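You operate a simulated robot arm through the tools that you are given. There is no shell and no other tool. Be economical: measure what you need, move in short steps, check, and stop when the job is done.

You are at the controls of a simulated two-armed robot. One attempt, no reset.

JOB
Pick up the 60 bar gauge from the carton end of the tube bench with one hand, pass it to the other hand and put it on the bay three of the wall bench.
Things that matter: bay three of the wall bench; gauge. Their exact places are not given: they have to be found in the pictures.

It is judged by the outcome, as a careful person would: the job done as asked, and still so three seconds after it is handed in. It fails if anything else is knocked over, pushed out of place, dropped, spilled or broken.

ROBOT AND FRAMES
Two 7-joint arms with two-finger parallel grippers on one trunk, on a base that drives. Base frame: it is fixed to the floor where the robot stands at the start and does not move with it; the origin is under the middle of the robot, x ahead of it, y to its left, z up; the surface under the hand at the start is at about z = 762. Units: mm, rad, N and s.
The left shoulder is at the start at [70, 163, 1095], the right one opposite. With the tool pointing down near the work surface each hand reaches from about 400 to 880 mm from the robot's upright axis, wherever it stands, measured 20 degrees to its own side. Places, roughly: bay three of the wall bench [2200, -3600, 800]. Payload 3.43 kg a hand.
The TCP of each hand is the grasp point between the finger pads, 34 mm short of the fingertips. In the tool frame z runs along the fingers and y along their closing line. The gripper opens to 128 mm. The fingers are 24 mm wide and 12 mm thick; the gripper's body (48 by 130 mm) begins 96 mm behind the TCP.
Orientation is told as [roll, pitch, yaw] about the base's x, y, z axes, in that order, counted from this pose: with the fingers straight down and closing along the base's y, the tool's x points along the base's -x, its y along +y and its z along -z.

CONTROLS
- The arms move only by the tool step_arm. It takes "left_commands", "right_commands" or both (then of equal length, played together; a hand with none holds still); each is a list that holds one entry, the list of rows, each a list of 7 numbers: the shift along the tool's x, y, z in mm, then the turn, a rotation vector about the tool's x, y, z in rad, then the opening, from 0 (shut) to 1 (fully open). In form: [[[dx, dy, dz, wx, wy, wz, grip], ...]]. A call has 1 to 8 rows; each row is the pose to reach, as a shift and turn from the pose commanded when the call began, along the tool's axes at that moment. A row lasts 0.2 s, in which the tool goes at most 50 mm and 0.15 rad; a call with a longer step from one row to the next is refused whole, and so is a gripper value outside its range. Where a pose cannot be reached the arm comes as near as it can. A force on the tool above 40 N (or 10 N above the force at the start of the call, whichever is more), or a blocked arm, ends the call early, and 0.2 s more pass. Each finger travels about 153 mm/s and halts on what it meets, pressing with about 21 N; the grip force reading is that of the motor and also rises with nothing between the fingers. The clock runs only during rows and for 0.2 s after the last one: add rows that repeat a pose to give the fingers time. It gives the time, the measured TCP pose, the force on the tool (base axes), the opening and the grip force at its end, in the units of the frame above (readings bear some noise), with the torque about the TCP (base axes, N m) and any sound that the robot's microphone picked up, and new pictures: "views" is both (left out), scene, wrist or none (wrist: the cameras of the hands that moved).
- Cameras (640 x 400 px; columns grow to the right, rows downward): "scene" is now at [138.9, -0.6, 1319.4]; the picture's right is [0.01, -1.00, 0.00], its down [-0.60, -0.01, -0.80] and it looks along [0.80, 0.01, -0.60] (base axes); focal length 268 px, centre (320, 200). "left" rides on the left gripper at [76, 11, -160] in its tool frame; the picture's right is [-0.15, 0.99, 0.00], its down [-0.88, -0.13, -0.46] and it looks along [-0.45, -0.07, 0.89] (tool axes); focal length 234 px, centre (320, 200). "right" rides on the right gripper at [76, -11, -160] in its tool frame; the picture's right is [0.15, 0.99, 0.00], its down [-0.88, 0.13, -0.46] and it looks along [-0.45, 0.07, 0.89] (tool axes); focal length 234 px, centre (320, 200).
- slide_trunk(by): slides the trunk up (or, below 0, down) by that many mm; the arms and the scene camera ride with it, the base frame stays. It gives what a move gives, with no picture.
- base_move(legs): drives the robot by 1 to 6 legs, each [ahead, left, turn to the left] in mm, mm and rad, along the robot's own axes; the way and the turn of a leg run together, so that a leg with both is an arc; at most 1500 mm and 3.142 rad a leg. The arms and the cameras ride along, it lands a little off, and it stops where it bumps. It gives what a move gives, and a new picture of the scene camera.
- head_to(pan, tilt): turns the head with the scene camera to pan (to the left, within 1.501 rad either way) and tilt (down, from -0.506 to 1.204), counted from straight ahead of the robot. It gives what a move gives, and a new picture of the scene camera.
- measure_at(camera, pixels): there is no depth. For up to 12 entries [column, row, z] of the newest picture of that camera ("zoom" is the newest enlarged one), the place [x, y] in the base frame at which the ray of that pixel passes the height z, good to about 2 mm. The clock stands still meanwhile.
- enlarge(camera, box): a new picture of the part [left, top, right, bottom] of that camera's present view, enlarged. The clock stands still meanwhile.
- finish_job(): hands the job in; it is judged then, once.

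Keep the steps short. Do not move on a guess: measure, check each grasp and each placing, and mend mistakes. In all there are 80 turns and 260 pictures (those below and enlarged ones count). Leave the grippers open and the arms clear of the work at the hand-in unless told otherwise, and finish with a single line.

The tools are called as a command line: name --argument value ..., lists and objects as JSON in quotes. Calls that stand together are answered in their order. step_arm: Moves the arms, as the interface text tells. Its arguments: {"type":"object","properties":{"left_commands":{"type":"array","items":{"type":"array","items":{"type":"array","items":{"type":"number"}}}},"right_commands":{"type":"array","items":{"type":"array","items":{"type":"array","items":{"type":"number"}}}},"views":{"type":"string","enum":["both","scene","wrist","none"]}},"required":[]} The other tools are called the same way: slide_trunk (by) slides the trunk up or down; base_move (legs) drives the base; head_to (pan, tilt) turns the head that bears the scene camera; measure_at (camera, pixels) gives the place at which the rays of pixels pass given heights; enlarge (camera, box) takes an enlarged picture of a part of a camera's view; finish_job () hands the job in.

At the start:

```text
clock: 0.0
left_tool_pos: [633.9, 345.3, 1075.7]
left_ee_rot: [0.0, 0.001, 0.0]
left_contact_force: [0.2, 0.0, -0.3]
left_moment: [0.0, -0.02, -0.01]
left_grip_width: 128.0
left_grasp_force: 0.0
right_tool_pos: [696.0, -193.0, 1018.2]
right_ee_rot: [0.0, 0.0, 0.0]
right_contact_force: [0.0, -0.7, -0.1]
right_moment: [0.0, 0.0, 0.02]
right_grip_width: 128.3
right_grasp_force: 0.0
trunk travel left (down, up): [-575.0, 365.0]
robot x, y, heading: [2.0, -1.7, -0.005]
head pan, tilt: [0.009, 0.639]
```

scene: 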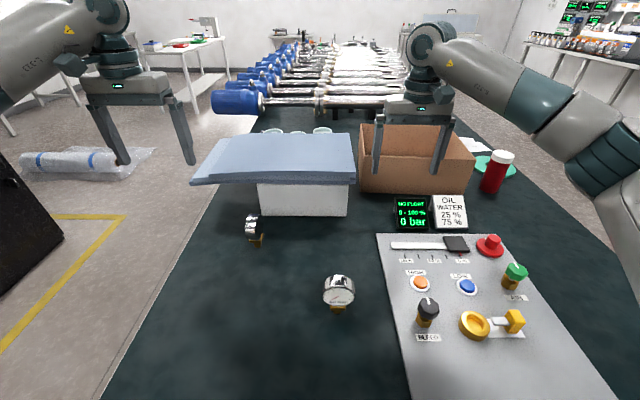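
right: 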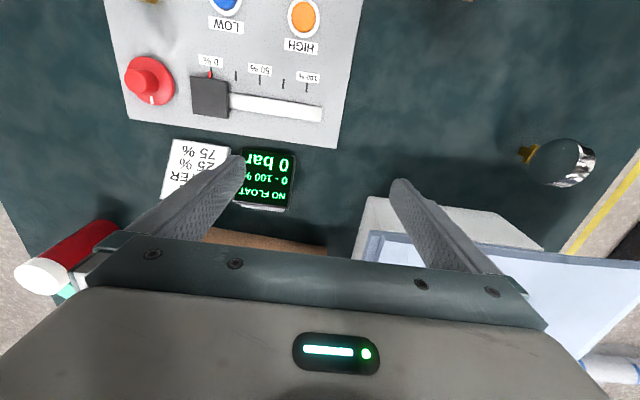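
left: 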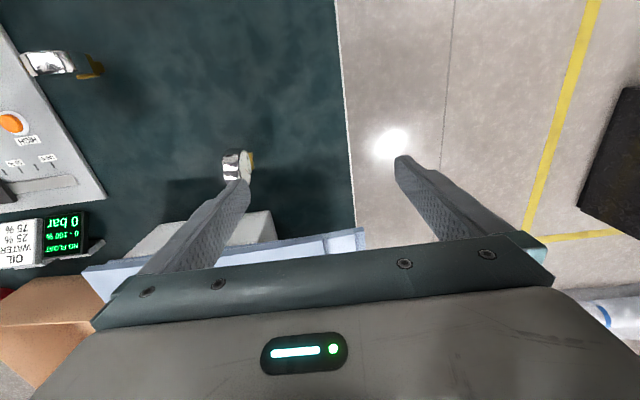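

I see two gauges, at about (338,292) and (254,230) in the scene. I will enlarge both to read their dials.

enlarge --camera "scene" --box '[300, 260, 380, 320]'

enlarge --camera "scene" --box '[220, 200, 300, 260]'

enlarge --camera "scene" --box '[180, 100, 540, 320]'

```text
6.67 times, centred on (340, 290) of scene
```

zoom: 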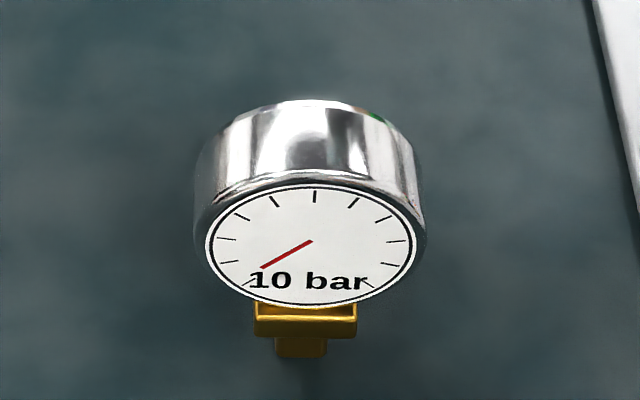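

```text
6.67 times, centred on (260, 230) of scene
```

zoom: 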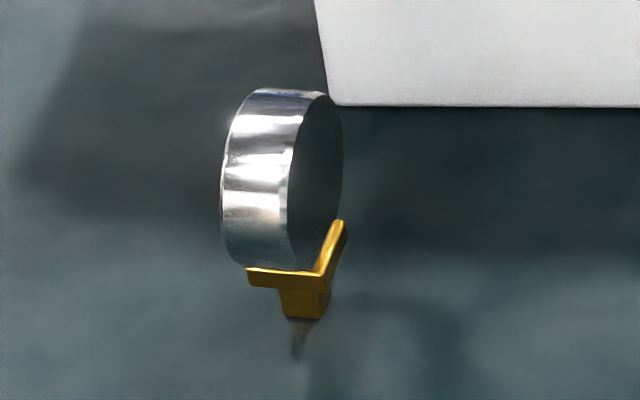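

```text
1.78 times, centred on (360, 210) of scene
```

zoom: 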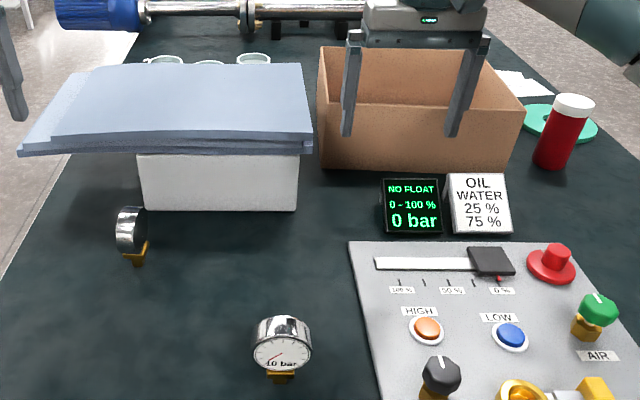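

The near gauge is 10 bar; the far one shows its back. I'll measure both positions before looking at the far dial from its other side.

measure_at --camera "scene" --pixels '[[257, 240, 762], [258, 244, 762], [252, 212, 830], [258, 214, 830], [338, 309, 762], [258, 187, 762], [348, 213, 762], [260, 213, 762]]'

enlarge --camera "left" --box '[180, 120, 300, 200]'

measure_at --camera "left" --pixels '[[250, 163, 762], [231, 165, 830], [231, 150, 810], [231, 180, 810]]'

```text
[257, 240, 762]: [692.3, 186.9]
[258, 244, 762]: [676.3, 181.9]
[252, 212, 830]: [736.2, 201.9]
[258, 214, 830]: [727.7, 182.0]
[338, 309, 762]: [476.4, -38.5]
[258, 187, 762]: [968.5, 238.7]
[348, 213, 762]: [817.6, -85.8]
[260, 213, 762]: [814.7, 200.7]
```

```text
5.00 times, centred on (240, 160) of left
```

zoom: 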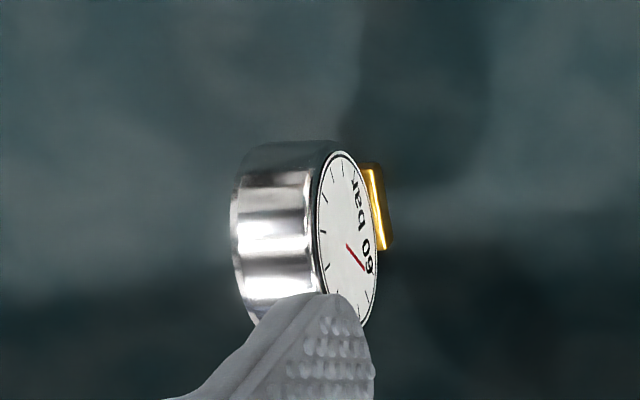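

```text
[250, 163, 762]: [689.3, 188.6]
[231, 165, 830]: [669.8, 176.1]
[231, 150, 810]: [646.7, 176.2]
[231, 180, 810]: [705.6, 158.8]
```

The far gauge reads 60 bar, so that is the one, standing at about (690,187). Next I look towards bay three at pan -1.02 to plan how the gauge will be set down.

head_to --pan -1.02 --tilt 0.15

```text
clock: 1.3
left_tool_pos: [634.2, 344.4, 1077.3]
left_ee_rot: [-0.001, -0.002, -0.002]
left_contact_force: [0.6, -0.7, 0.3]
left_moment: [-0.01, -0.01, -0.01]
left_grip_width: 128.0
left_grasp_force: 0.0
right_tool_pos: [695.8, -193.6, 1019.5]
right_ee_rot: [0.001, -0.001, 0.0]
right_contact_force: [0.1, 0.5, 0.0]
right_moment: [-0.03, 0.0, 0.01]
right_grip_width: 127.6
right_grasp_force: 0.0
trunk travel left (down, up): [-575.0, 365.0]
robot x, y, heading: [0.8, 1.6, 0.003]
head pan, tilt: [-1.019, 0.15]
```

scene: 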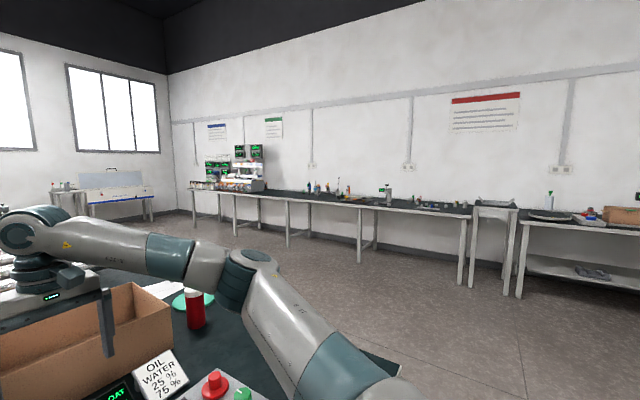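

enlarge --camera "scene" --box '[180, 140, 340, 240]'

enlarge --camera "scene" --box '[320, 150, 480, 250]'

```text
4.00 times, centred on (260, 190) of scene
```

zoom: 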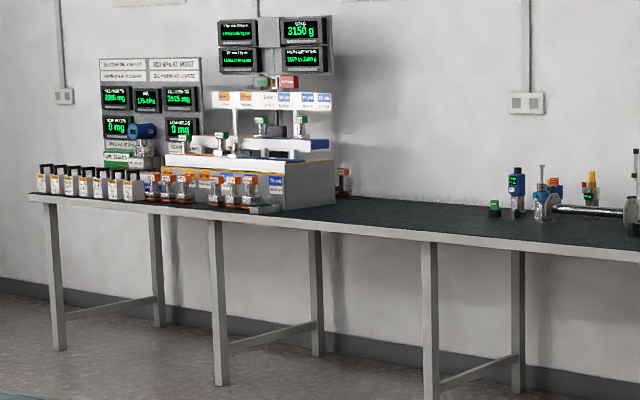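

```text
4.00 times, centred on (400, 200) of scene
```

zoom: 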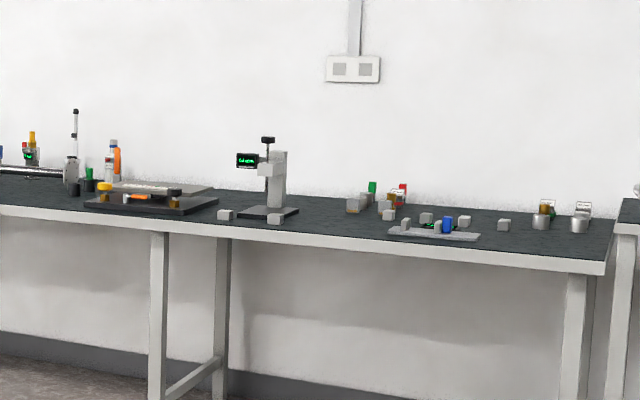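

Bay three is open from above, so a top-down placing should work. I'll pick with the left hand tilted 45° across the gauge's flat faces, leaving the rim free for the right hand coming from above. First the head goes back and the left hand moves to a tilted stand-off.

head_to --pan 0.25 --tilt 0.7

step_arm --left_commands '[[[12, -26, 20, 0, -0.131, 0, 1], [24, -52, 40, 0, -0.262, 0, 1], [37, -78, 60, 0, -0.393, 0, 1], [49, -104, 80, 0, -0.524, 0, 1], [62, -130, 100, 0, -0.655, 0, 1], [74, -155, 120, 0, -0.785, 0, 1], [74, -155, 120, 0, -0.785, 0, 1]]]'

```text
clock: 2.7
left_tool_pos: [632.8, 344.2, 1076.0]
left_ee_rot: [-0.001, -0.001, 0.0]
left_contact_force: [-0.2, 0.5, 0.4]
left_moment: [-0.02, 0.0, -0.02]
left_grip_width: 127.9
left_grasp_force: 0.2
right_tool_pos: [693.8, -194.5, 1019.0]
right_ee_rot: [0.0, -0.001, 0.0]
right_contact_force: [-0.2, -0.4, -0.8]
right_moment: [0.0, 0.02, -0.01]
right_grip_width: 128.0
right_grasp_force: 0.0
trunk travel left (down, up): [-575.0, 365.0]
robot x, y, heading: [0.6, 0.8, -0.0]
head pan, tilt: [0.25, 0.7]
```

scene: 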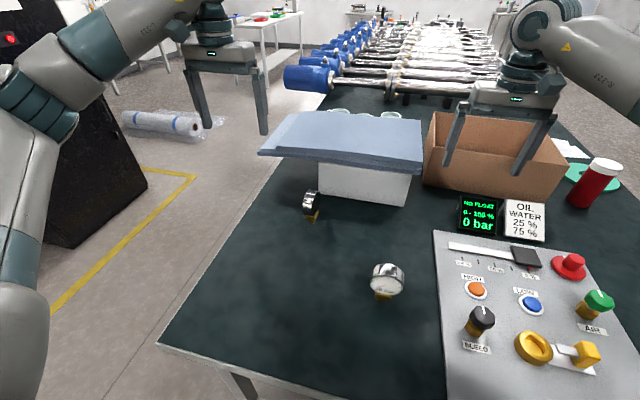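

```text
clock: 4.3
left_tool_pos: [560.1, 189.4, 956.6]
left_ee_rot: [-0.001, -0.785, 0.002]
left_contact_force: [-0.1, -0.3, -0.3]
left_moment: [0.0, 0.01, 0.02]
left_grip_width: 128.1
left_grasp_force: 0.1
right_tool_pos: [695.2, -194.1, 1020.1]
right_ee_rot: [0.001, -0.001, 0.001]
right_contact_force: [-0.5, -0.3, 0.4]
right_moment: [-0.01, 0.01, 0.03]
right_grip_width: 127.9
right_grasp_force: 0.0
trunk travel left (down, up): [-575.0, 365.0]
robot x, y, heading: [0.7, 2.3, 0.004]
head pan, tilt: [0.25, 0.7]
```

scene: 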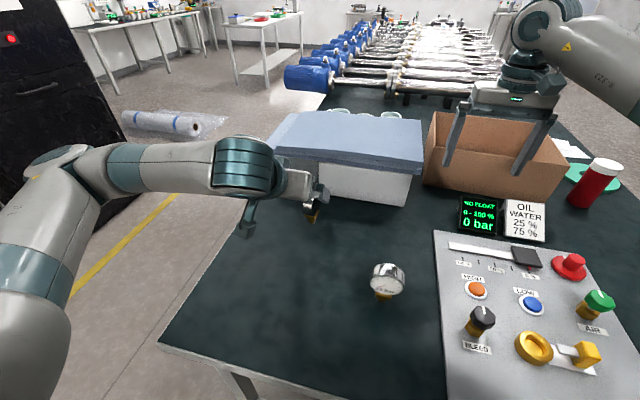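
left: 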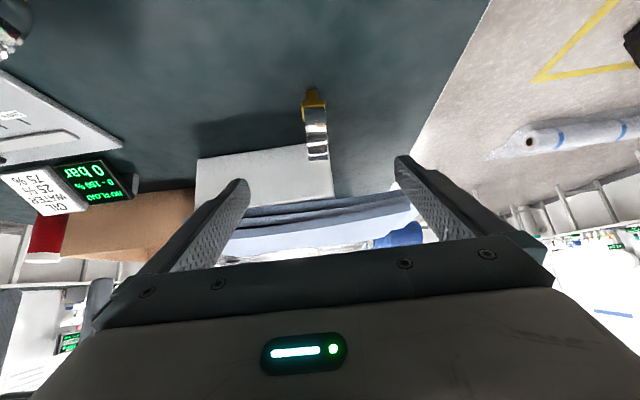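

The gauge is at (315,125) in the (upside-down) left view. I'll enlarge to size it.

enlarge --camera "left" --box '[260, 80, 370, 170]'

measure_at --camera "left" --pixels '[[313, 88, 762], [312, 106, 790], [316, 160, 840], [316, 160, 850]]'

```text
4.44 times, centred on (315, 125) of left
```

zoom: 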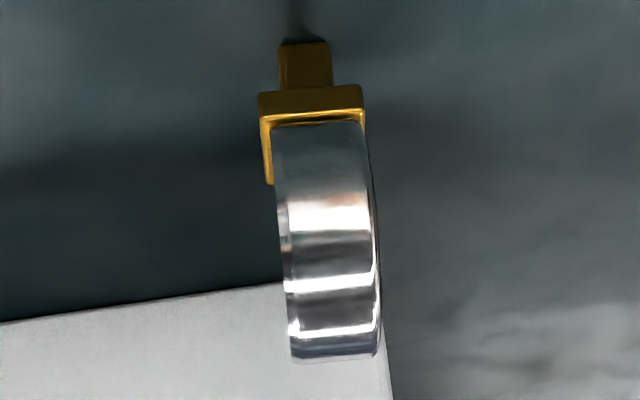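

```text
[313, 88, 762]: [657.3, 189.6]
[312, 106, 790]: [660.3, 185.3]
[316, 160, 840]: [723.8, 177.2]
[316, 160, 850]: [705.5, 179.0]
```

measure_at --camera "left" --pixels '[[306, 134, 852], [327.4, 134, 852], [316, 134, 832], [303.5, 107.4, 806], [325, 107.4, 806], [307.5, 153, 866], [328.8, 153, 866], [311.2, 97, 775], [311.2, 89, 762]]'

enlarge --camera "scene" --box '[280, 170, 350, 240]'

```text
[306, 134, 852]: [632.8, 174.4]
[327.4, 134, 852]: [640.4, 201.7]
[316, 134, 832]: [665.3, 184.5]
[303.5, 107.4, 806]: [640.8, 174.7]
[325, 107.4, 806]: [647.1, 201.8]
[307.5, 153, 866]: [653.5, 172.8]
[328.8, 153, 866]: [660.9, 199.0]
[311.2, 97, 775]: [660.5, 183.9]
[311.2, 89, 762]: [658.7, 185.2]
```

```text
5.71 times, centred on (315, 205) of scene
```

zoom: 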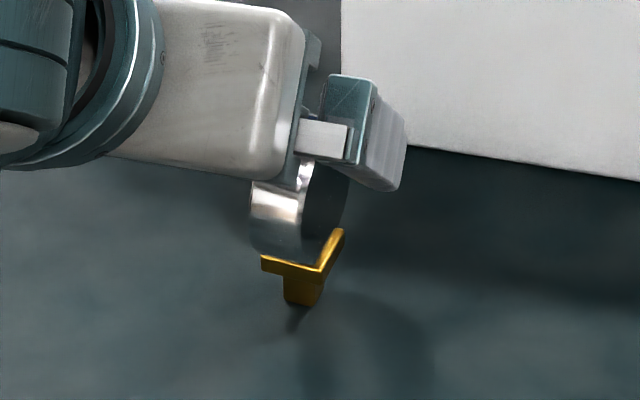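

Gauge worked out: drum centre about (668,185,832), diameter ~72, thickness ~28, axis near y, turned about -0.1 rad. I'll grip its near upper part on the faces, leaving the far part for the right hand. First I align at the stand-off.

step_arm --left_commands '[[[20.5, -4, 25, 0.057, 0, 0.057, 1], [20.5, -4, 25, 0.057, 0, 0.057, 1]]]' --views "wrist"

```text
clock: 4.9
left_tool_pos: [562.9, 186.1, 923.3]
left_ee_rot: [-0.001, -0.785, -0.082]
left_contact_force: [-0.5, -0.4, -0.6]
left_moment: [-0.01, -0.04, -0.03]
left_grip_width: 127.9
left_grasp_force: 0.0
right_tool_pos: [694.6, -195.2, 1019.2]
right_ee_rot: [0.0, -0.001, 0.001]
right_contact_force: [0.3, -0.2, 0.0]
right_moment: [0.02, -0.02, 0.03]
right_grip_width: 128.1
right_grasp_force: 0.0
trunk travel left (down, up): [-575.0, 365.0]
robot x, y, heading: [0.7, 1.2, -0.001]
head pan, tilt: [0.25, 0.7]
```

left: 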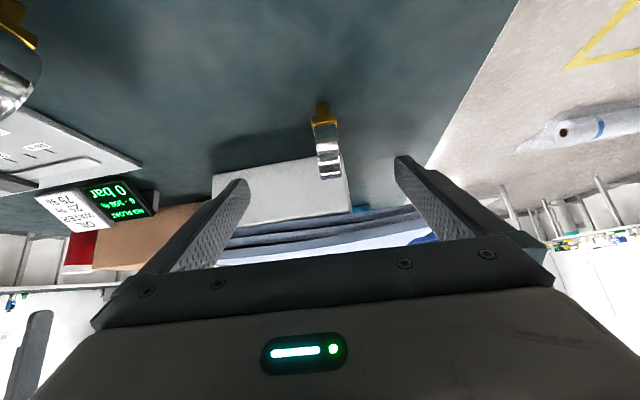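

Advancing 100 mm along the fingers with a 6 mm sideways fix, fingers open.

step_arm --left_commands '[[[0, 6, 30, 0, 0, 0, 1], [0, 6, 65, 0, 0, 0, 1], [0, 6, 98, 0, 0, 0, 1], [0, 6, 98, 0, 0, 0, 1]]]'

```text
clock: 5.9
left_tool_pos: [632.3, 185.8, 854.0]
left_ee_rot: [0.001, -0.785, -0.081]
left_contact_force: [-0.1, -0.1, 0.5]
left_moment: [0.03, 0.05, 0.0]
left_grip_width: 128.0
left_grasp_force: 0.1
right_tool_pos: [693.4, -194.7, 1019.5]
right_ee_rot: [0.001, 0.001, -0.001]
right_contact_force: [-0.9, -0.2, 0.1]
right_moment: [-0.02, -0.02, -0.01]
right_grip_width: 127.8
right_grasp_force: 0.1
trunk travel left (down, up): [-575.0, 365.0]
robot x, y, heading: [2.1, -2.1, 0.004]
head pan, tilt: [0.25, 0.7]
```

scene: 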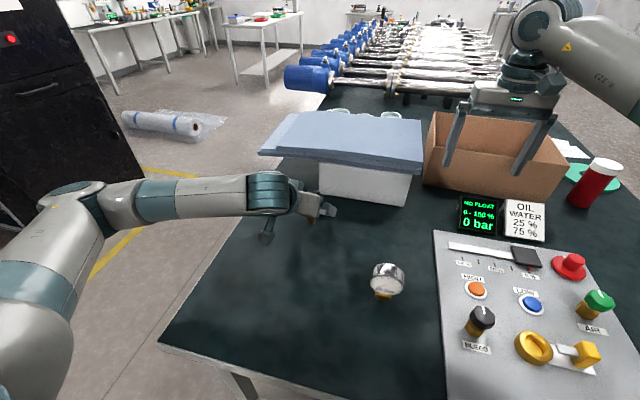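
left: 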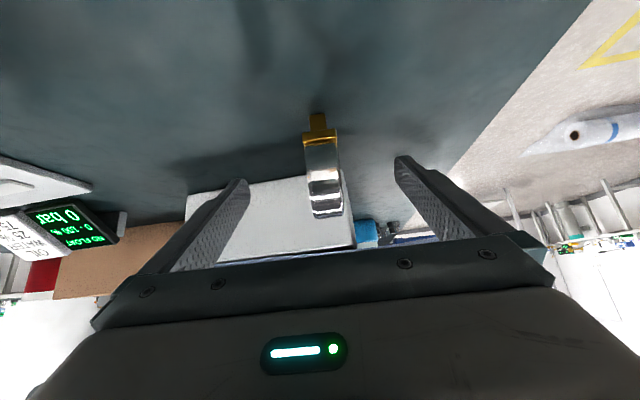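

The drum (column ~324) is centred between fingertips (mid ~325). Closing to about 40 mm to check centring before contact.

step_arm --left_commands '[[[0, 0, 0, 0, 0, 0, 0.7], [0, 0, 0, 0, 0, 0, 0.4], [0, 0, 0, 0, 0, 0, 0.33], [0, 0, 0, 0, 0, 0, 0.33]]]' --views "none"

enlarge --camera "left" --box '[240, 90, 400, 250]'

```text
clock: 6.9
left_tool_pos: [632.3, 186.0, 855.2]
left_ee_rot: [0.0, -0.787, -0.079]
left_contact_force: [0.4, -0.4, 0.0]
left_moment: [0.01, 0.01, 0.04]
left_grip_width: 42.3
left_grasp_force: 0.0
right_tool_pos: [696.1, -194.6, 1019.8]
right_ee_rot: [0.0, 0.0, -0.001]
right_contact_force: [0.3, -0.1, -0.2]
right_moment: [0.0, 0.01, -0.01]
right_grip_width: 128.0
right_grasp_force: 0.1
trunk travel left (down, up): [-575.0, 365.0]
robot x, y, heading: [-0.6, -2.8, 0.0]
head pan, tilt: [0.25, 0.7]
```

```text
2.50 times, centred on (320, 170) of left
```

zoom: 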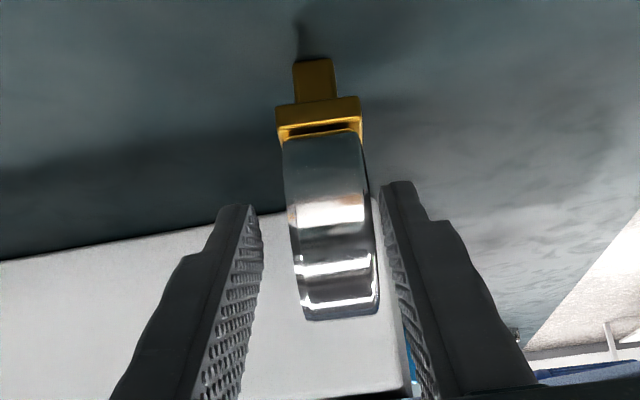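

The drum sits nearer the right-hand finger; shifting the hand 4 mm along +y, then closing.

step_arm --left_commands '[[[0, 4, 0, 0, 0, 0, 0.33], [0, 4, 0, 0, 0, 0, 0.28], [0, 4, 0, 0, 0, 0, 0.24], [0, 4, 0, 0, 0, 0, 0.15], [0, 4, 0, 0, 0, 0, 0.1], [0, 4, 0, 0, 0, 0, 0.1]]]'

enlarge --camera "left" --box '[240, 90, 400, 250]'

```text
clock: 8.3
left_tool_pos: [632.2, 190.4, 854.7]
left_ee_rot: [-0.001, -0.785, -0.079]
left_contact_force: [0.4, -0.6, 0.3]
left_moment: [-0.04, -0.06, -0.05]
left_grip_width: 27.6
left_grasp_force: 20.4
right_tool_pos: [696.5, -195.7, 1019.2]
right_ee_rot: [0.001, -0.001, 0.0]
right_contact_force: [-0.1, 0.2, -0.4]
right_moment: [-0.02, -0.01, 0.0]
right_grip_width: 128.1
right_grasp_force: 0.0
trunk travel left (down, up): [-575.0, 365.0]
robot x, y, heading: [0.3, 2.0, 0.006]
head pan, tilt: [0.25, 0.7]
```

scene: 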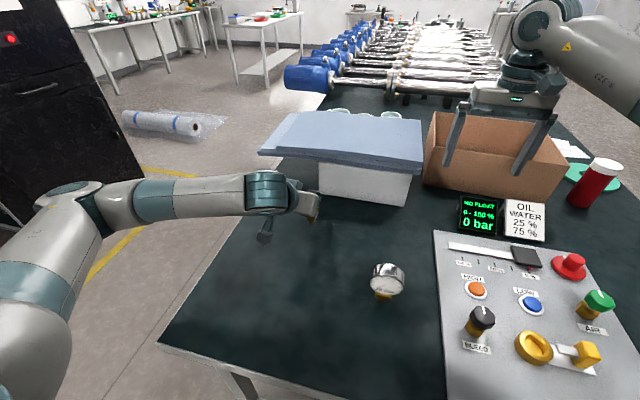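
left: 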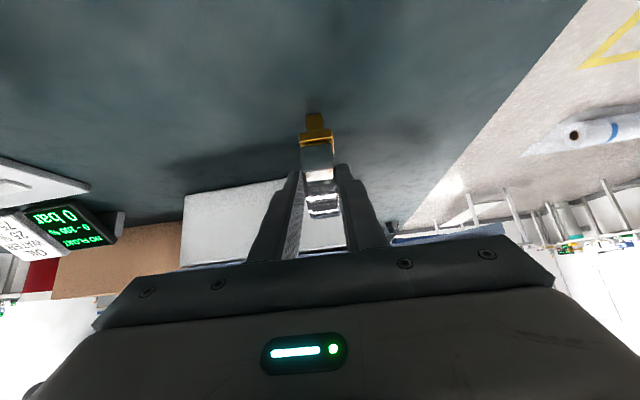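

```text
2.50 times, centred on (320, 170) of left
```

zoom: 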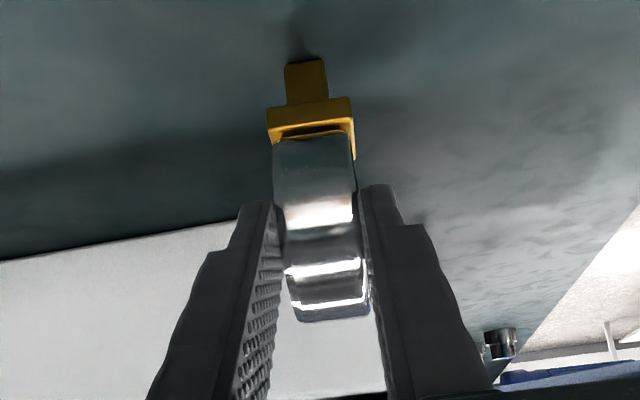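

Gripped at 27.6 mm with 20 N. Lifting straight up 30 mm to test.

step_arm --left_commands '[[[-7, 0, -7, 0, 0, 0, 0.1], [-14, 0, -14, 0, 0, 0, 0.1], [-22, 0, -22, 0, 0, 0, 0.1], [-22, 0, -22, 0, 0, 0, 0.1]]]'

enlarge --camera "left" --box '[240, 90, 400, 250]'

```text
clock: 9.3
left_tool_pos: [633.2, 189.4, 885.6]
left_ee_rot: [0.002, -0.783, -0.081]
left_contact_force: [0.0, -0.8, -2.7]
left_moment: [0.01, 0.07, 0.01]
left_grip_width: 27.3
left_grasp_force: 21.1
right_tool_pos: [695.6, -194.2, 1019.9]
right_ee_rot: [0.0, 0.0, 0.0]
right_contact_force: [-0.7, -0.2, -0.5]
right_moment: [0.01, 0.0, -0.04]
right_grip_width: 127.8
right_grasp_force: 0.1
trunk travel left (down, up): [-575.0, 365.0]
robot x, y, heading: [0.4, -0.6, -0.002]
head pan, tilt: [0.25, 0.7]
```

scene: 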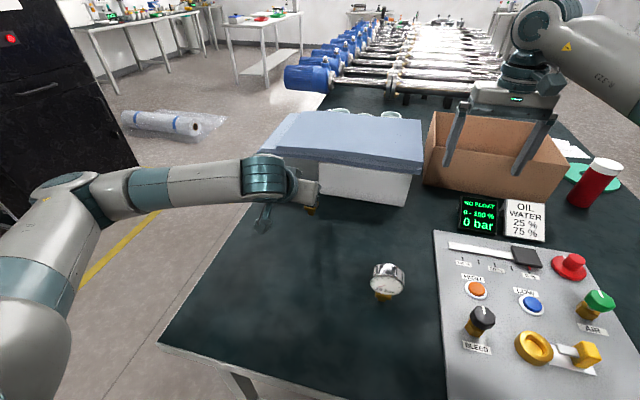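
left: 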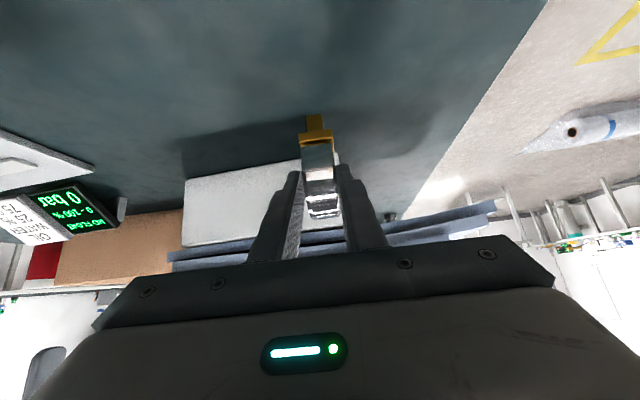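

```text
2.50 times, centred on (320, 170) of left
```

zoom: 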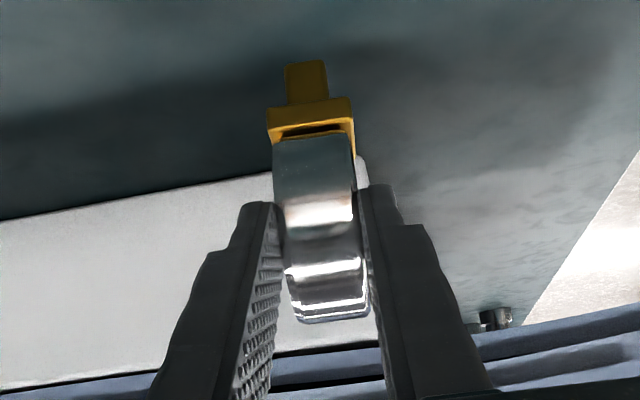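

Held firmly (about 2.5 N weight, grip 27.3 mm, no slip). Moving the left hand to the exchange place in front of the robot, about (566,60,1052), and straightening its yaw.

step_arm --left_commands '[[[-20, 0, -30, 0, 0, 0, 0.1], [-35, -25, -60, -0.01, 0, -0.01, 0.1], [-50, -55, -90, -0.02, 0, -0.02, 0.1], [-60, -85, -115, -0.035, 0, -0.035, 0.1], [-70, -110, -140, -0.05, 0, -0.05, 0.1], [-77, -134, -157, -0.057, 0, -0.057, 0.1], [-77, -134, -157, -0.057, 0, -0.057, 0.1]]]'

head_to --pan 0.0 --tilt 0.6

```text
clock: 10.9
left_tool_pos: [566.0, 61.0, 1050.8]
left_ee_rot: [0.003, -0.783, 0.002]
left_contact_force: [0.5, 0.7, -1.9]
left_moment: [0.0, 0.1, 0.03]
left_grip_width: 27.6
left_grasp_force: 21.0
right_tool_pos: [695.7, -192.3, 1019.3]
right_ee_rot: [0.0, -0.001, -0.001]
right_contact_force: [-0.1, 0.2, -0.2]
right_moment: [-0.01, -0.02, -0.02]
right_grip_width: 128.1
right_grasp_force: 0.2
trunk travel left (down, up): [-575.0, 365.0]
robot x, y, heading: [-1.1, 1.1, -0.0]
head pan, tilt: [0.25, 0.7]
```

scene: 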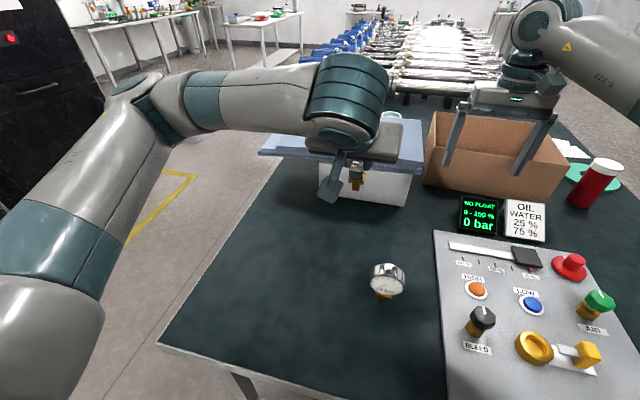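
left: 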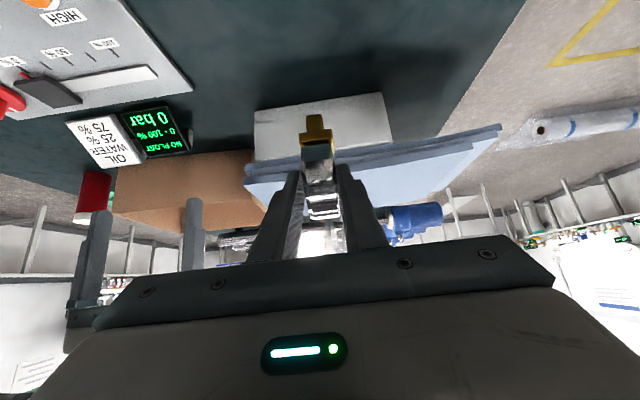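

```text
clock: 11.7
left_tool_pos: [566.0, 61.4, 1050.6]
left_ee_rot: [0.0, -0.786, 0.0]
left_contact_force: [0.1, -0.7, -2.3]
left_moment: [0.04, 0.04, 0.03]
left_grip_width: 27.6
left_grasp_force: 21.0
right_tool_pos: [695.4, -194.6, 1019.2]
right_ee_rot: [0.001, 0.0, 0.0]
right_contact_force: [-0.3, -0.2, 0.0]
right_moment: [-0.01, 0.03, 0.03]
right_grip_width: 128.2
right_grasp_force: 0.0
trunk travel left (down, up): [-575.0, 365.0]
robot x, y, heading: [-2.1, 0.9, 0.0]
head pan, tilt: [0.0, 0.6]
```

scene: 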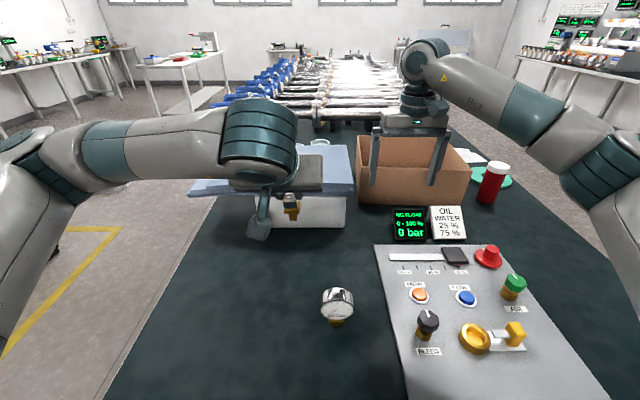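

Left hand steady; the gauge centre should be at about (602,61,1028). The right hand goes up and over, to about (618,61,1170) above the gauge's far part.

step_arm --right_commands '[[[0, 0, -45, 0, 0, 0, 1], [10, 20, -85, 0, 0, 0, 1], [22, 60, -110, 0, 0, 0, 1], [35, 105, -120, 0, 0, 0, 1], [47, 150, -130, 0, 0, 0, 1], [60, 195, -140, 0, 0, 0, 1], [72, 235, -148, 0, 0, 0, 1], [77, 255, -151, 0, 0, 0, 1]]]'

```text
clock: 13.5
left_tool_pos: [564.8, 63.0, 1050.1]
left_ee_rot: [-0.001, -0.784, 0.002]
left_contact_force: [-0.4, 1.5, -2.5]
left_moment: [0.02, 0.08, -0.01]
left_grip_width: 28.0
left_grasp_force: 20.8
right_tool_pos: [619.9, 61.6, 1171.9]
right_ee_rot: [-0.001, 0.0, -0.001]
right_contact_force: [0.9, 0.5, 0.6]
right_moment: [-0.02, 0.0, 0.01]
right_grip_width: 127.9
right_grasp_force: 0.0
trunk travel left (down, up): [-575.0, 365.0]
robot x, y, heading: [0.8, -3.4, 0.003]
head pan, tilt: [0.0, 0.6]
```

scene: 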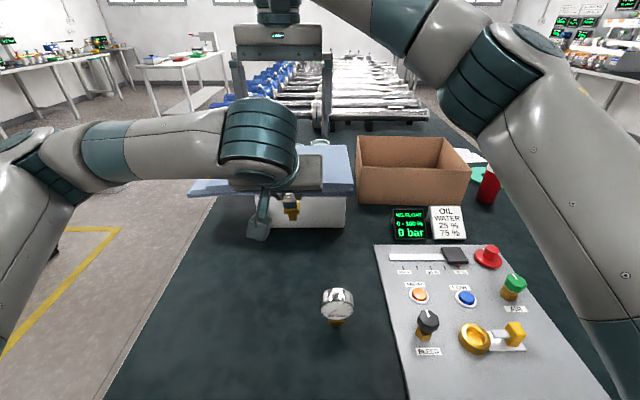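
right: 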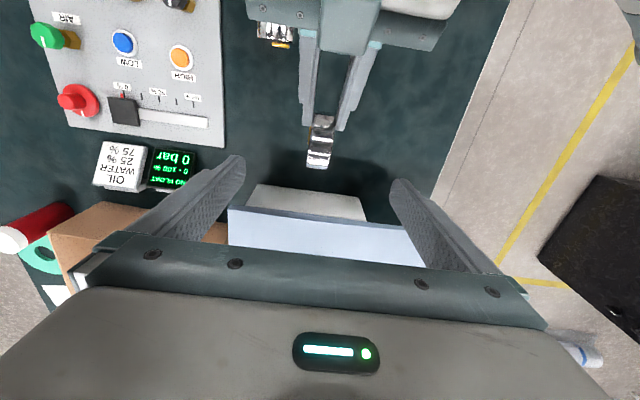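

The right camera sees the gauge at (320,140) between the left fingers. I measure its far edge and sides.

enlarge --camera "right" --box '[260, 80, 400, 180]'

measure_at --camera "right" --pixels '[[318, 168, 1040], [306, 155, 1053], [331, 155, 1053], [311, 118, 1060], [334, 118, 1060], [306, 122, 1030], [339, 129, 1030]]'

```text
4.00 times, centred on (330, 130) of right
```

zoom: 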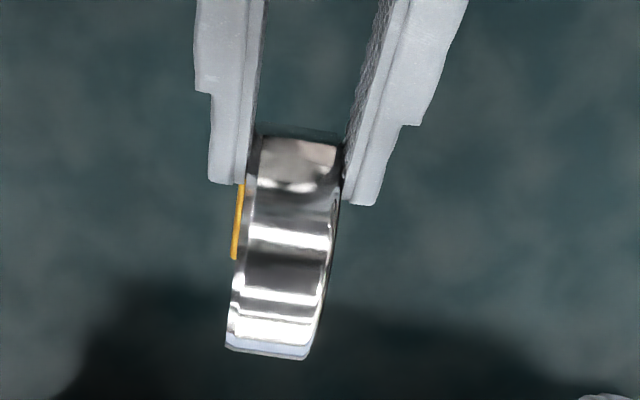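

```text
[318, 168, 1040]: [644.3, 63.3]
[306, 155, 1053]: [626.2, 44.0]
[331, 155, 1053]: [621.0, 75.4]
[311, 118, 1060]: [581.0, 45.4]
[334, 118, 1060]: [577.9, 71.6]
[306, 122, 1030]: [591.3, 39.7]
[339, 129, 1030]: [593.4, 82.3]
```

The gauge's free far part is centred at y≈60, x≈620, clear of the left fingertips (x≤593). Lowering the right hand open, 116 mm.

step_arm --right_commands '[[[0, -1.5, 40, 0, 0, 0, 1], [0, -1.5, 80, 0, 0, 0, 1], [0, -1.5, 116, 0, 0, 0, 1], [0, -1.5, 116, 0, 0, 0, 1]]]'

enlarge --camera "right" --box '[230, 80, 430, 230]'

```text
clock: 14.5
left_tool_pos: [566.1, 61.5, 1050.6]
left_ee_rot: [0.0, -0.785, 0.0]
left_contact_force: [-0.1, 0.5, -1.9]
left_moment: [-0.01, 0.11, 0.02]
left_grip_width: 27.5
left_grasp_force: 21.3
right_tool_pos: [618.6, 58.0, 1054.9]
right_ee_rot: [0.001, -0.001, 0.0]
right_contact_force: [0.2, -0.3, -0.3]
right_moment: [0.01, -0.01, 0.01]
right_grip_width: 128.0
right_grasp_force: 0.1
trunk travel left (down, up): [-575.0, 365.0]
robot x, y, heading: [2.8, -0.7, 0.005]
head pan, tilt: [0.0, 0.6]
```

scene: 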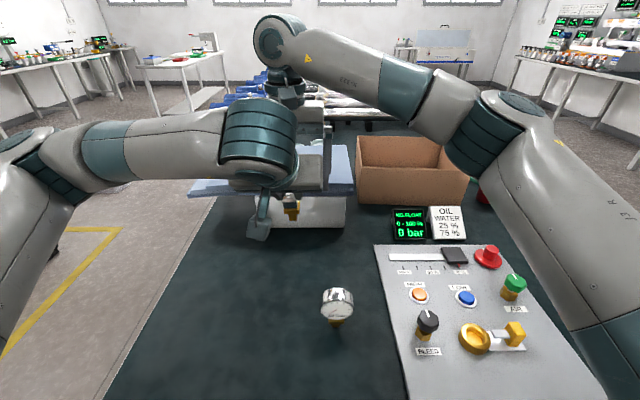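
right: 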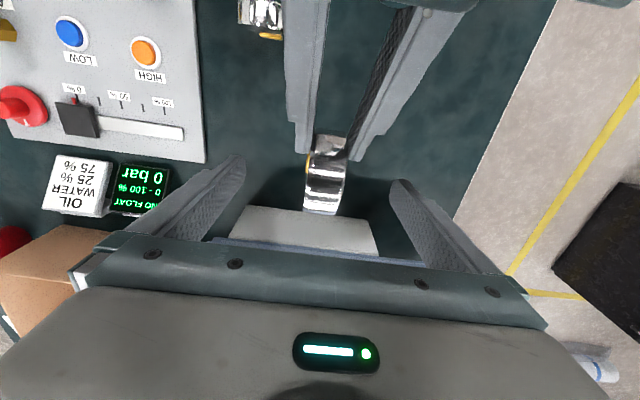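

```text
2.67 times, centred on (330, 155) of right
```

zoom: 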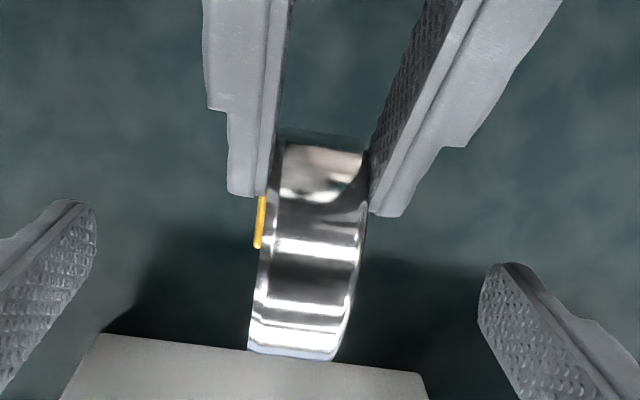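

No contact. Hand mid is about 2–3 mm short in y; shift +2.5 mm, 2 mm further in x, and close to about 40 mm to check.

step_arm --right_commands '[[[-2, 2.5, 0, 0, 0, 0, 0.75], [-2, 2.5, 0, 0, 0, 0, 0.5], [-2, 2.5, 0, 0, 0, 0, 0.34], [-2, 2.5, 0, 0, 0, 0, 0.34]]]' --views "none"

enlarge --camera "right" --box '[230, 80, 430, 230]'

enlarge --camera "left" --box '[240, 90, 400, 250]'

```text
clock: 15.5
left_tool_pos: [566.2, 62.0, 1049.9]
left_ee_rot: [-0.001, -0.785, 0.0]
left_contact_force: [-0.4, 0.0, -1.8]
left_moment: [0.03, 0.11, 0.02]
left_grip_width: 28.0
left_grasp_force: 21.5
right_tool_pos: [620.1, 60.7, 1055.1]
right_ee_rot: [0.001, 0.001, 0.0]
right_contact_force: [0.1, -0.3, -0.2]
right_moment: [-0.02, -0.03, -0.02]
right_grip_width: 43.6
right_grasp_force: 0.1
trunk travel left (down, up): [-575.0, 365.0]
robot x, y, heading: [-2.7, 2.2, 0.002]
head pan, tilt: [0.0, 0.6]
```

```text
2.67 times, centred on (330, 155) of right
```

zoom: 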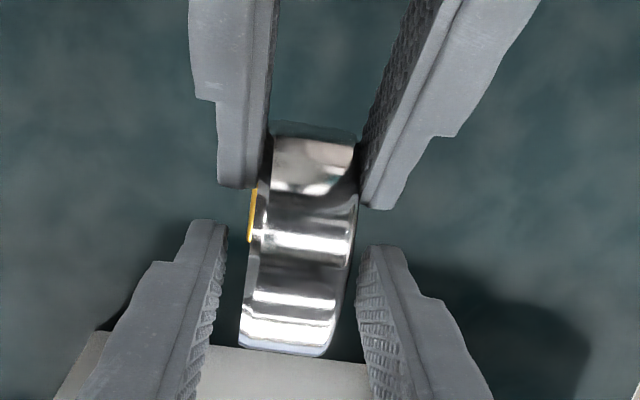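

```text
2.50 times, centred on (320, 170) of left
```

zoom: 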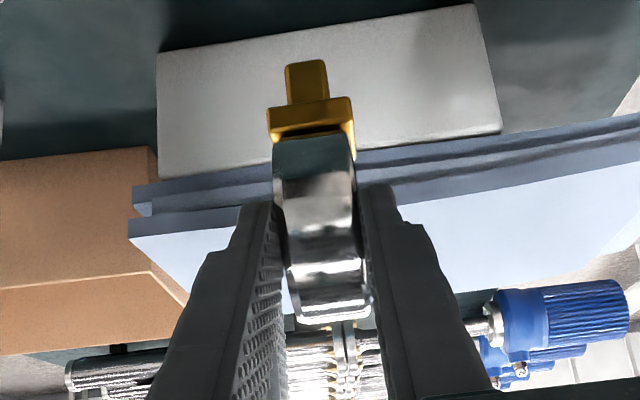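

Fingers straddle the free part; left gap ~21 px, right ~8 px. Shift +2 mm in y, then close.

step_arm --right_commands '[[[0, 2, 0, 0, 0, 0, 0.34], [0, 2, 0, 0, 0, 0, 0.29], [0, 2, 0, 0, 0, 0, 0.25], [0, 2, 0, 0, 0, 0, 0.18], [0, 2, 0, 0, 0, 0, 0.1], [0, 2, 0, 0, 0, 0, 0.1]]]' --views "none"

enlarge --camera "right" --box '[230, 80, 430, 230]'

```text
clock: 16.9
left_tool_pos: [566.9, 62.1, 1049.8]
left_ee_rot: [0.001, -0.784, 0.003]
left_contact_force: [-0.6, 14.9, -1.0]
left_moment: [0.16, -0.01, 0.5]
left_grip_width: 27.7
left_grasp_force: 21.2
right_tool_pos: [620.0, 61.8, 1053.6]
right_ee_rot: [-0.001, -0.001, -0.003]
right_contact_force: [0.3, -15.7, -0.3]
right_moment: [-0.25, 0.04, 0.31]
right_grip_width: 27.7
right_grasp_force: 20.8
trunk travel left (down, up): [-575.0, 365.0]
robot x, y, heading: [1.1, -0.8, 0.001]
head pan, tilt: [0.0, 0.6]
```

```text
2.67 times, centred on (330, 155) of right
```

zoom: 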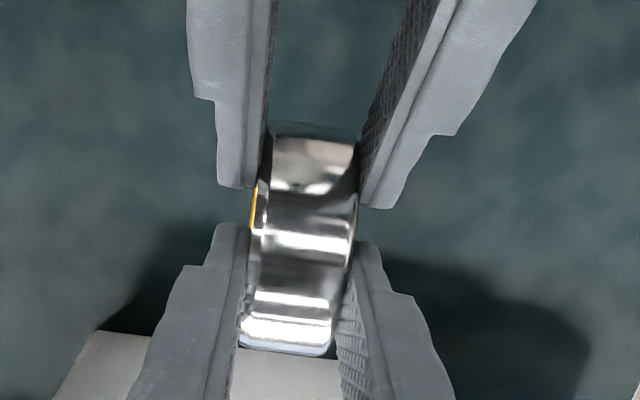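

Both hands hold it (27.7 mm each), with a 15 N sideways strain. I relax it by moving the right hand 1.5 mm toward -y.

step_arm --right_commands '[[[0, -0.7, 0, 0, 0, 0, 0.1], [0, -1.5, 0, 0, 0, 0, 0.1], [0, -1.5, 0, 0, 0, 0, 0.1]]]' --views "none"

```text
clock: 17.7
left_tool_pos: [566.4, 62.6, 1049.6]
left_ee_rot: [0.0, -0.784, -0.001]
left_contact_force: [0.6, 14.8, -2.4]
left_moment: [0.2, 0.08, 0.56]
left_grip_width: 27.9
left_grasp_force: 20.8
right_tool_pos: [620.1, 61.4, 1055.0]
right_ee_rot: [-0.001, 0.0, 0.001]
right_contact_force: [-0.9, -16.0, 0.7]
right_moment: [-0.29, 0.01, 0.32]
right_grip_width: 27.5
right_grasp_force: 20.9
trunk travel left (down, up): [-575.0, 365.0]
robot x, y, heading: [-2.7, 0.8, -0.002]
head pan, tilt: [0.0, 0.6]
```

Little change; I move another 2 mm.

step_arm --right_commands '[[[0, -1, 0, 0, 0, 0, 0.1], [0, -2, 0, 0, 0, 0, 0.1], [0, -2, 0, 0, 0, 0, 0.1]]]' --views "none"

enlarge --camera "right" --box '[230, 80, 430, 230]'

```text
clock: 18.5
left_tool_pos: [566.1, 60.2, 1050.5]
left_ee_rot: [-0.002, -0.786, 0.0]
left_contact_force: [0.3, 4.0, -1.8]
left_moment: [0.09, 0.12, 0.1]
left_grip_width: 27.8
left_grasp_force: 20.7
right_tool_pos: [620.6, 60.8, 1053.7]
right_ee_rot: [0.003, 0.001, 0.0]
right_contact_force: [0.1, -4.7, 1.6]
right_moment: [-0.13, -0.01, 0.13]
right_grip_width: 27.6
right_grasp_force: 20.9
trunk travel left (down, up): [-575.0, 365.0]
robot x, y, heading: [-1.1, 1.1, -0.002]
head pan, tilt: [0.0, 0.6]
```

```text
2.67 times, centred on (330, 155) of right
```

zoom: 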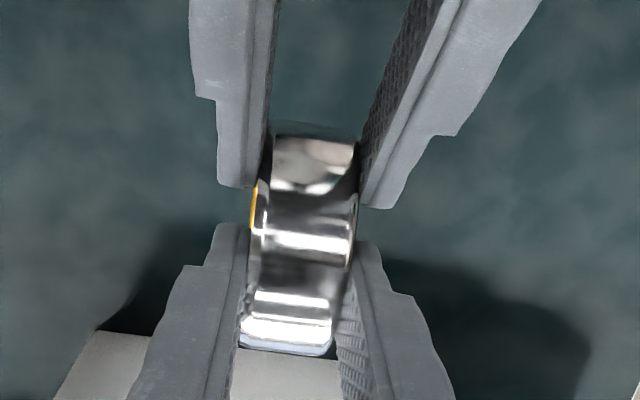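

Strain is down to 4 N. Both pads lie well on the faces. Now I open the left hand, letting the right one carry the gauge.

step_arm --left_commands '[[[0, 0, 0, 0, 0, 0, 0.27], [0, 0, 0, 0, 0, 0, 0.36], [0, 0, 0, 0, 0, 0, 0.55], [0, 0, 0, 0, 0, 0, 0.7], [0, 0, 0, 0, 0, 0, 0.7]]]' --views "none"

enlarge --camera "right" --box '[230, 80, 430, 230]'

enlarge --camera "left" --box '[240, 90, 400, 250]'

```text
clock: 19.7
left_tool_pos: [565.5, 60.8, 1050.9]
left_ee_rot: [0.0, -0.785, 0.0]
left_contact_force: [0.0, -0.1, 0.3]
left_moment: [-0.03, 0.03, 0.01]
left_grip_width: 89.5
left_grasp_force: 0.0
right_tool_pos: [620.8, 60.9, 1053.7]
right_ee_rot: [0.0, -0.001, 0.001]
right_contact_force: [1.0, 0.4, 0.1]
right_moment: [-0.02, -0.01, 0.05]
right_grip_width: 27.7
right_grasp_force: 20.6
trunk travel left (down, up): [-575.0, 365.0]
robot x, y, heading: [5.0, 1.2, -0.001]
head pan, tilt: [0.0, 0.6]
```

```text
2.67 times, centred on (330, 155) of right
```

zoom: 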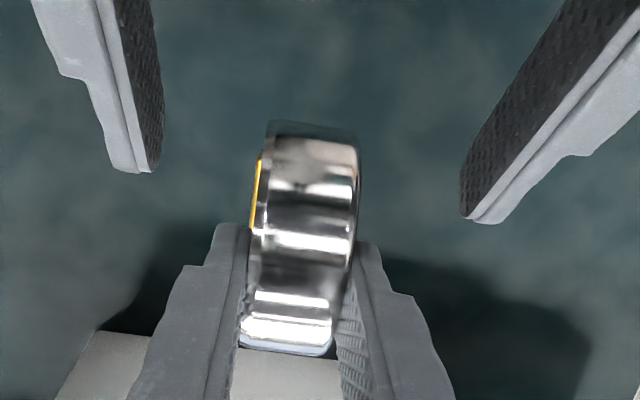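

```text
2.50 times, centred on (320, 170) of left
```

zoom: 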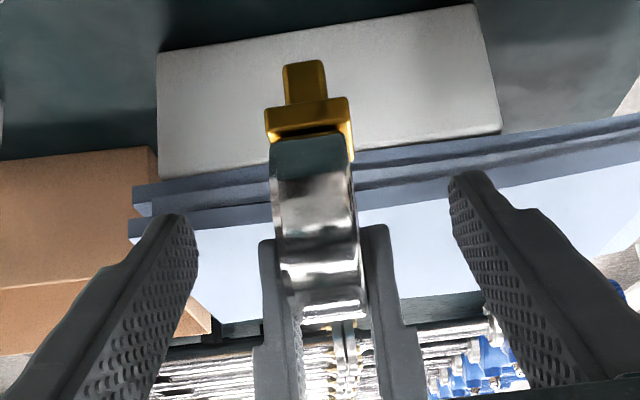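

The right hand alone holds the gauge, unmoved. Backing the left hand out along its fingers and then to the left.

step_arm --left_commands '[[[0, 0, -40, 0, 0, 0, 0.7], [0, 0, -80, 0, 0, 0, 0.7], [0, 20, -115, 0, 0, 0, 0.7], [0, 65, -130, 0, 0, 0, 0.7], [0, 110, -130, 0, 0, 0, 0.7], [0, 155, -130, 0, 0, 0, 0.7], [0, 200, -130, 0, 0, 0, 0.7], [0, 240, -130, 0, 0, 0, 0.7]]]'

enlarge --camera "right" --box '[230, 80, 430, 230]'

```text
clock: 21.5
left_tool_pos: [474.4, 303.4, 1143.0]
left_ee_rot: [0.001, -0.785, -0.001]
left_contact_force: [-1.0, -0.1, 0.2]
left_moment: [-0.03, -0.01, -0.01]
left_grip_width: 89.7
left_grasp_force: 0.0
right_tool_pos: [620.1, 61.5, 1054.8]
right_ee_rot: [-0.002, 0.0, 0.001]
right_contact_force: [-0.4, 0.6, 0.9]
right_moment: [-0.02, -0.02, 0.01]
right_grip_width: 27.5
right_grasp_force: 21.4
trunk travel left (down, up): [-575.0, 365.0]
robot x, y, heading: [-0.1, 1.4, -0.0]
head pan, tilt: [0.0, 0.6]
```

scene: 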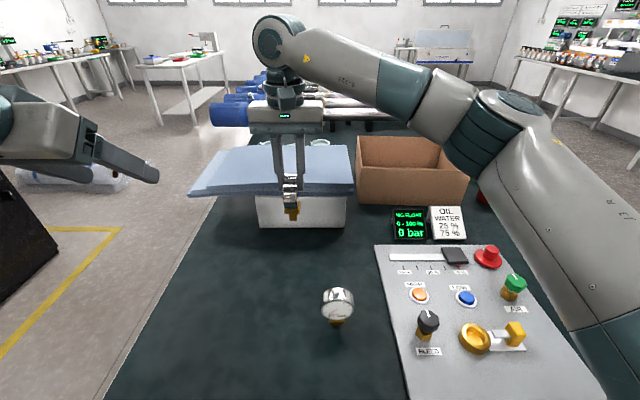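
left: 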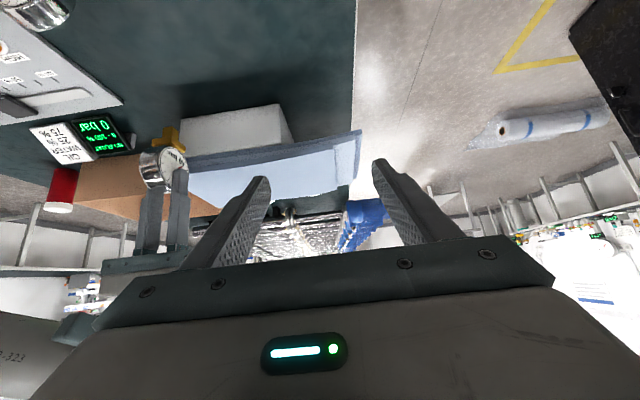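

```text
2.67 times, centred on (330, 155) of right
```

zoom: 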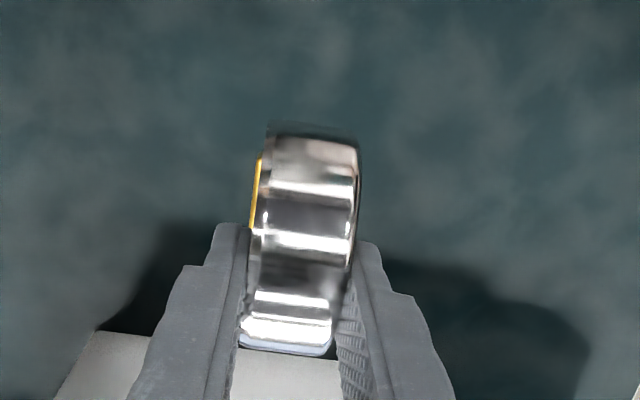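

The gauge hangs upright in the right hand. I bring the right arm nearer the body for the drive and look right for a clear way.

step_arm --right_commands '[[[0, 0, -30, 0, 0, 0, 0.1], [20, -30, -60, 0, 0, 0, 0.1], [40, -70, -70, 0, 0, 0, 0.1], [60, -110, -80, 0, 0, 0, 0.1], [80, -150, -80, 0, 0, 0, 0.1], [100, -190, -80, 0, 0, 0, 0.1], [110, -230, -80, 0, 0, 0, 0.1], [110, -230, -80, 0, 0, 0, 0.1]]]' --views "none"

head_to --pan -1.2 --tilt 0.45

```text
clock: 23.3
left_tool_pos: [476.4, 303.7, 1142.5]
left_ee_rot: [-0.003, -0.784, 0.003]
left_contact_force: [-0.6, -0.1, -0.2]
left_moment: [-0.03, -0.01, 0.01]
left_grip_width: 89.4
left_grasp_force: 0.2
right_tool_pos: [510.8, -169.3, 1135.4]
right_ee_rot: [-0.002, 0.003, 0.002]
right_contact_force: [0.5, 0.5, -1.9]
right_moment: [-0.01, -0.01, 0.01]
right_grip_width: 27.7
right_grasp_force: 22.1
trunk travel left (down, up): [-575.0, 365.0]
robot x, y, heading: [-3.2, -2.4, -0.001]
head pan, tilt: [0.0, 0.6]
```

```text
clock: 24.7
left_tool_pos: [473.8, 302.2, 1143.2]
left_ee_rot: [0.0, -0.785, -0.002]
left_contact_force: [-0.4, 0.4, 0.6]
left_moment: [-0.01, 0.01, -0.01]
left_grip_width: 89.5
left_grasp_force: 0.1
right_tool_pos: [510.2, -168.7, 1134.2]
right_ee_rot: [0.001, 0.001, 0.0]
right_contact_force: [-0.6, 0.6, -2.4]
right_moment: [-0.01, -0.02, 0.0]
right_grip_width: 27.8
right_grasp_force: 21.0
trunk travel left (down, up): [-575.0, 365.0]
robot x, y, heading: [-1.1, 2.2, 0.0]
head pan, tilt: [-1.201, 0.45]
```

scene: 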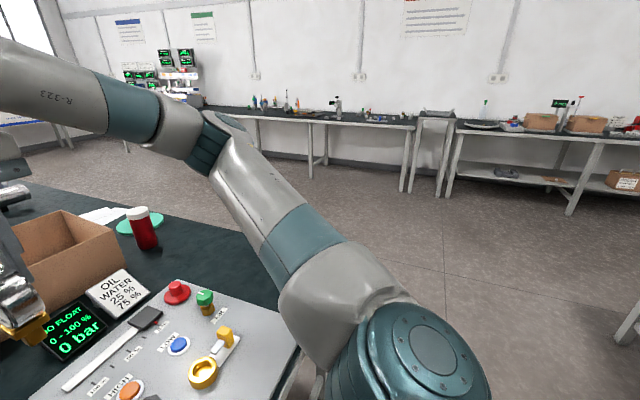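

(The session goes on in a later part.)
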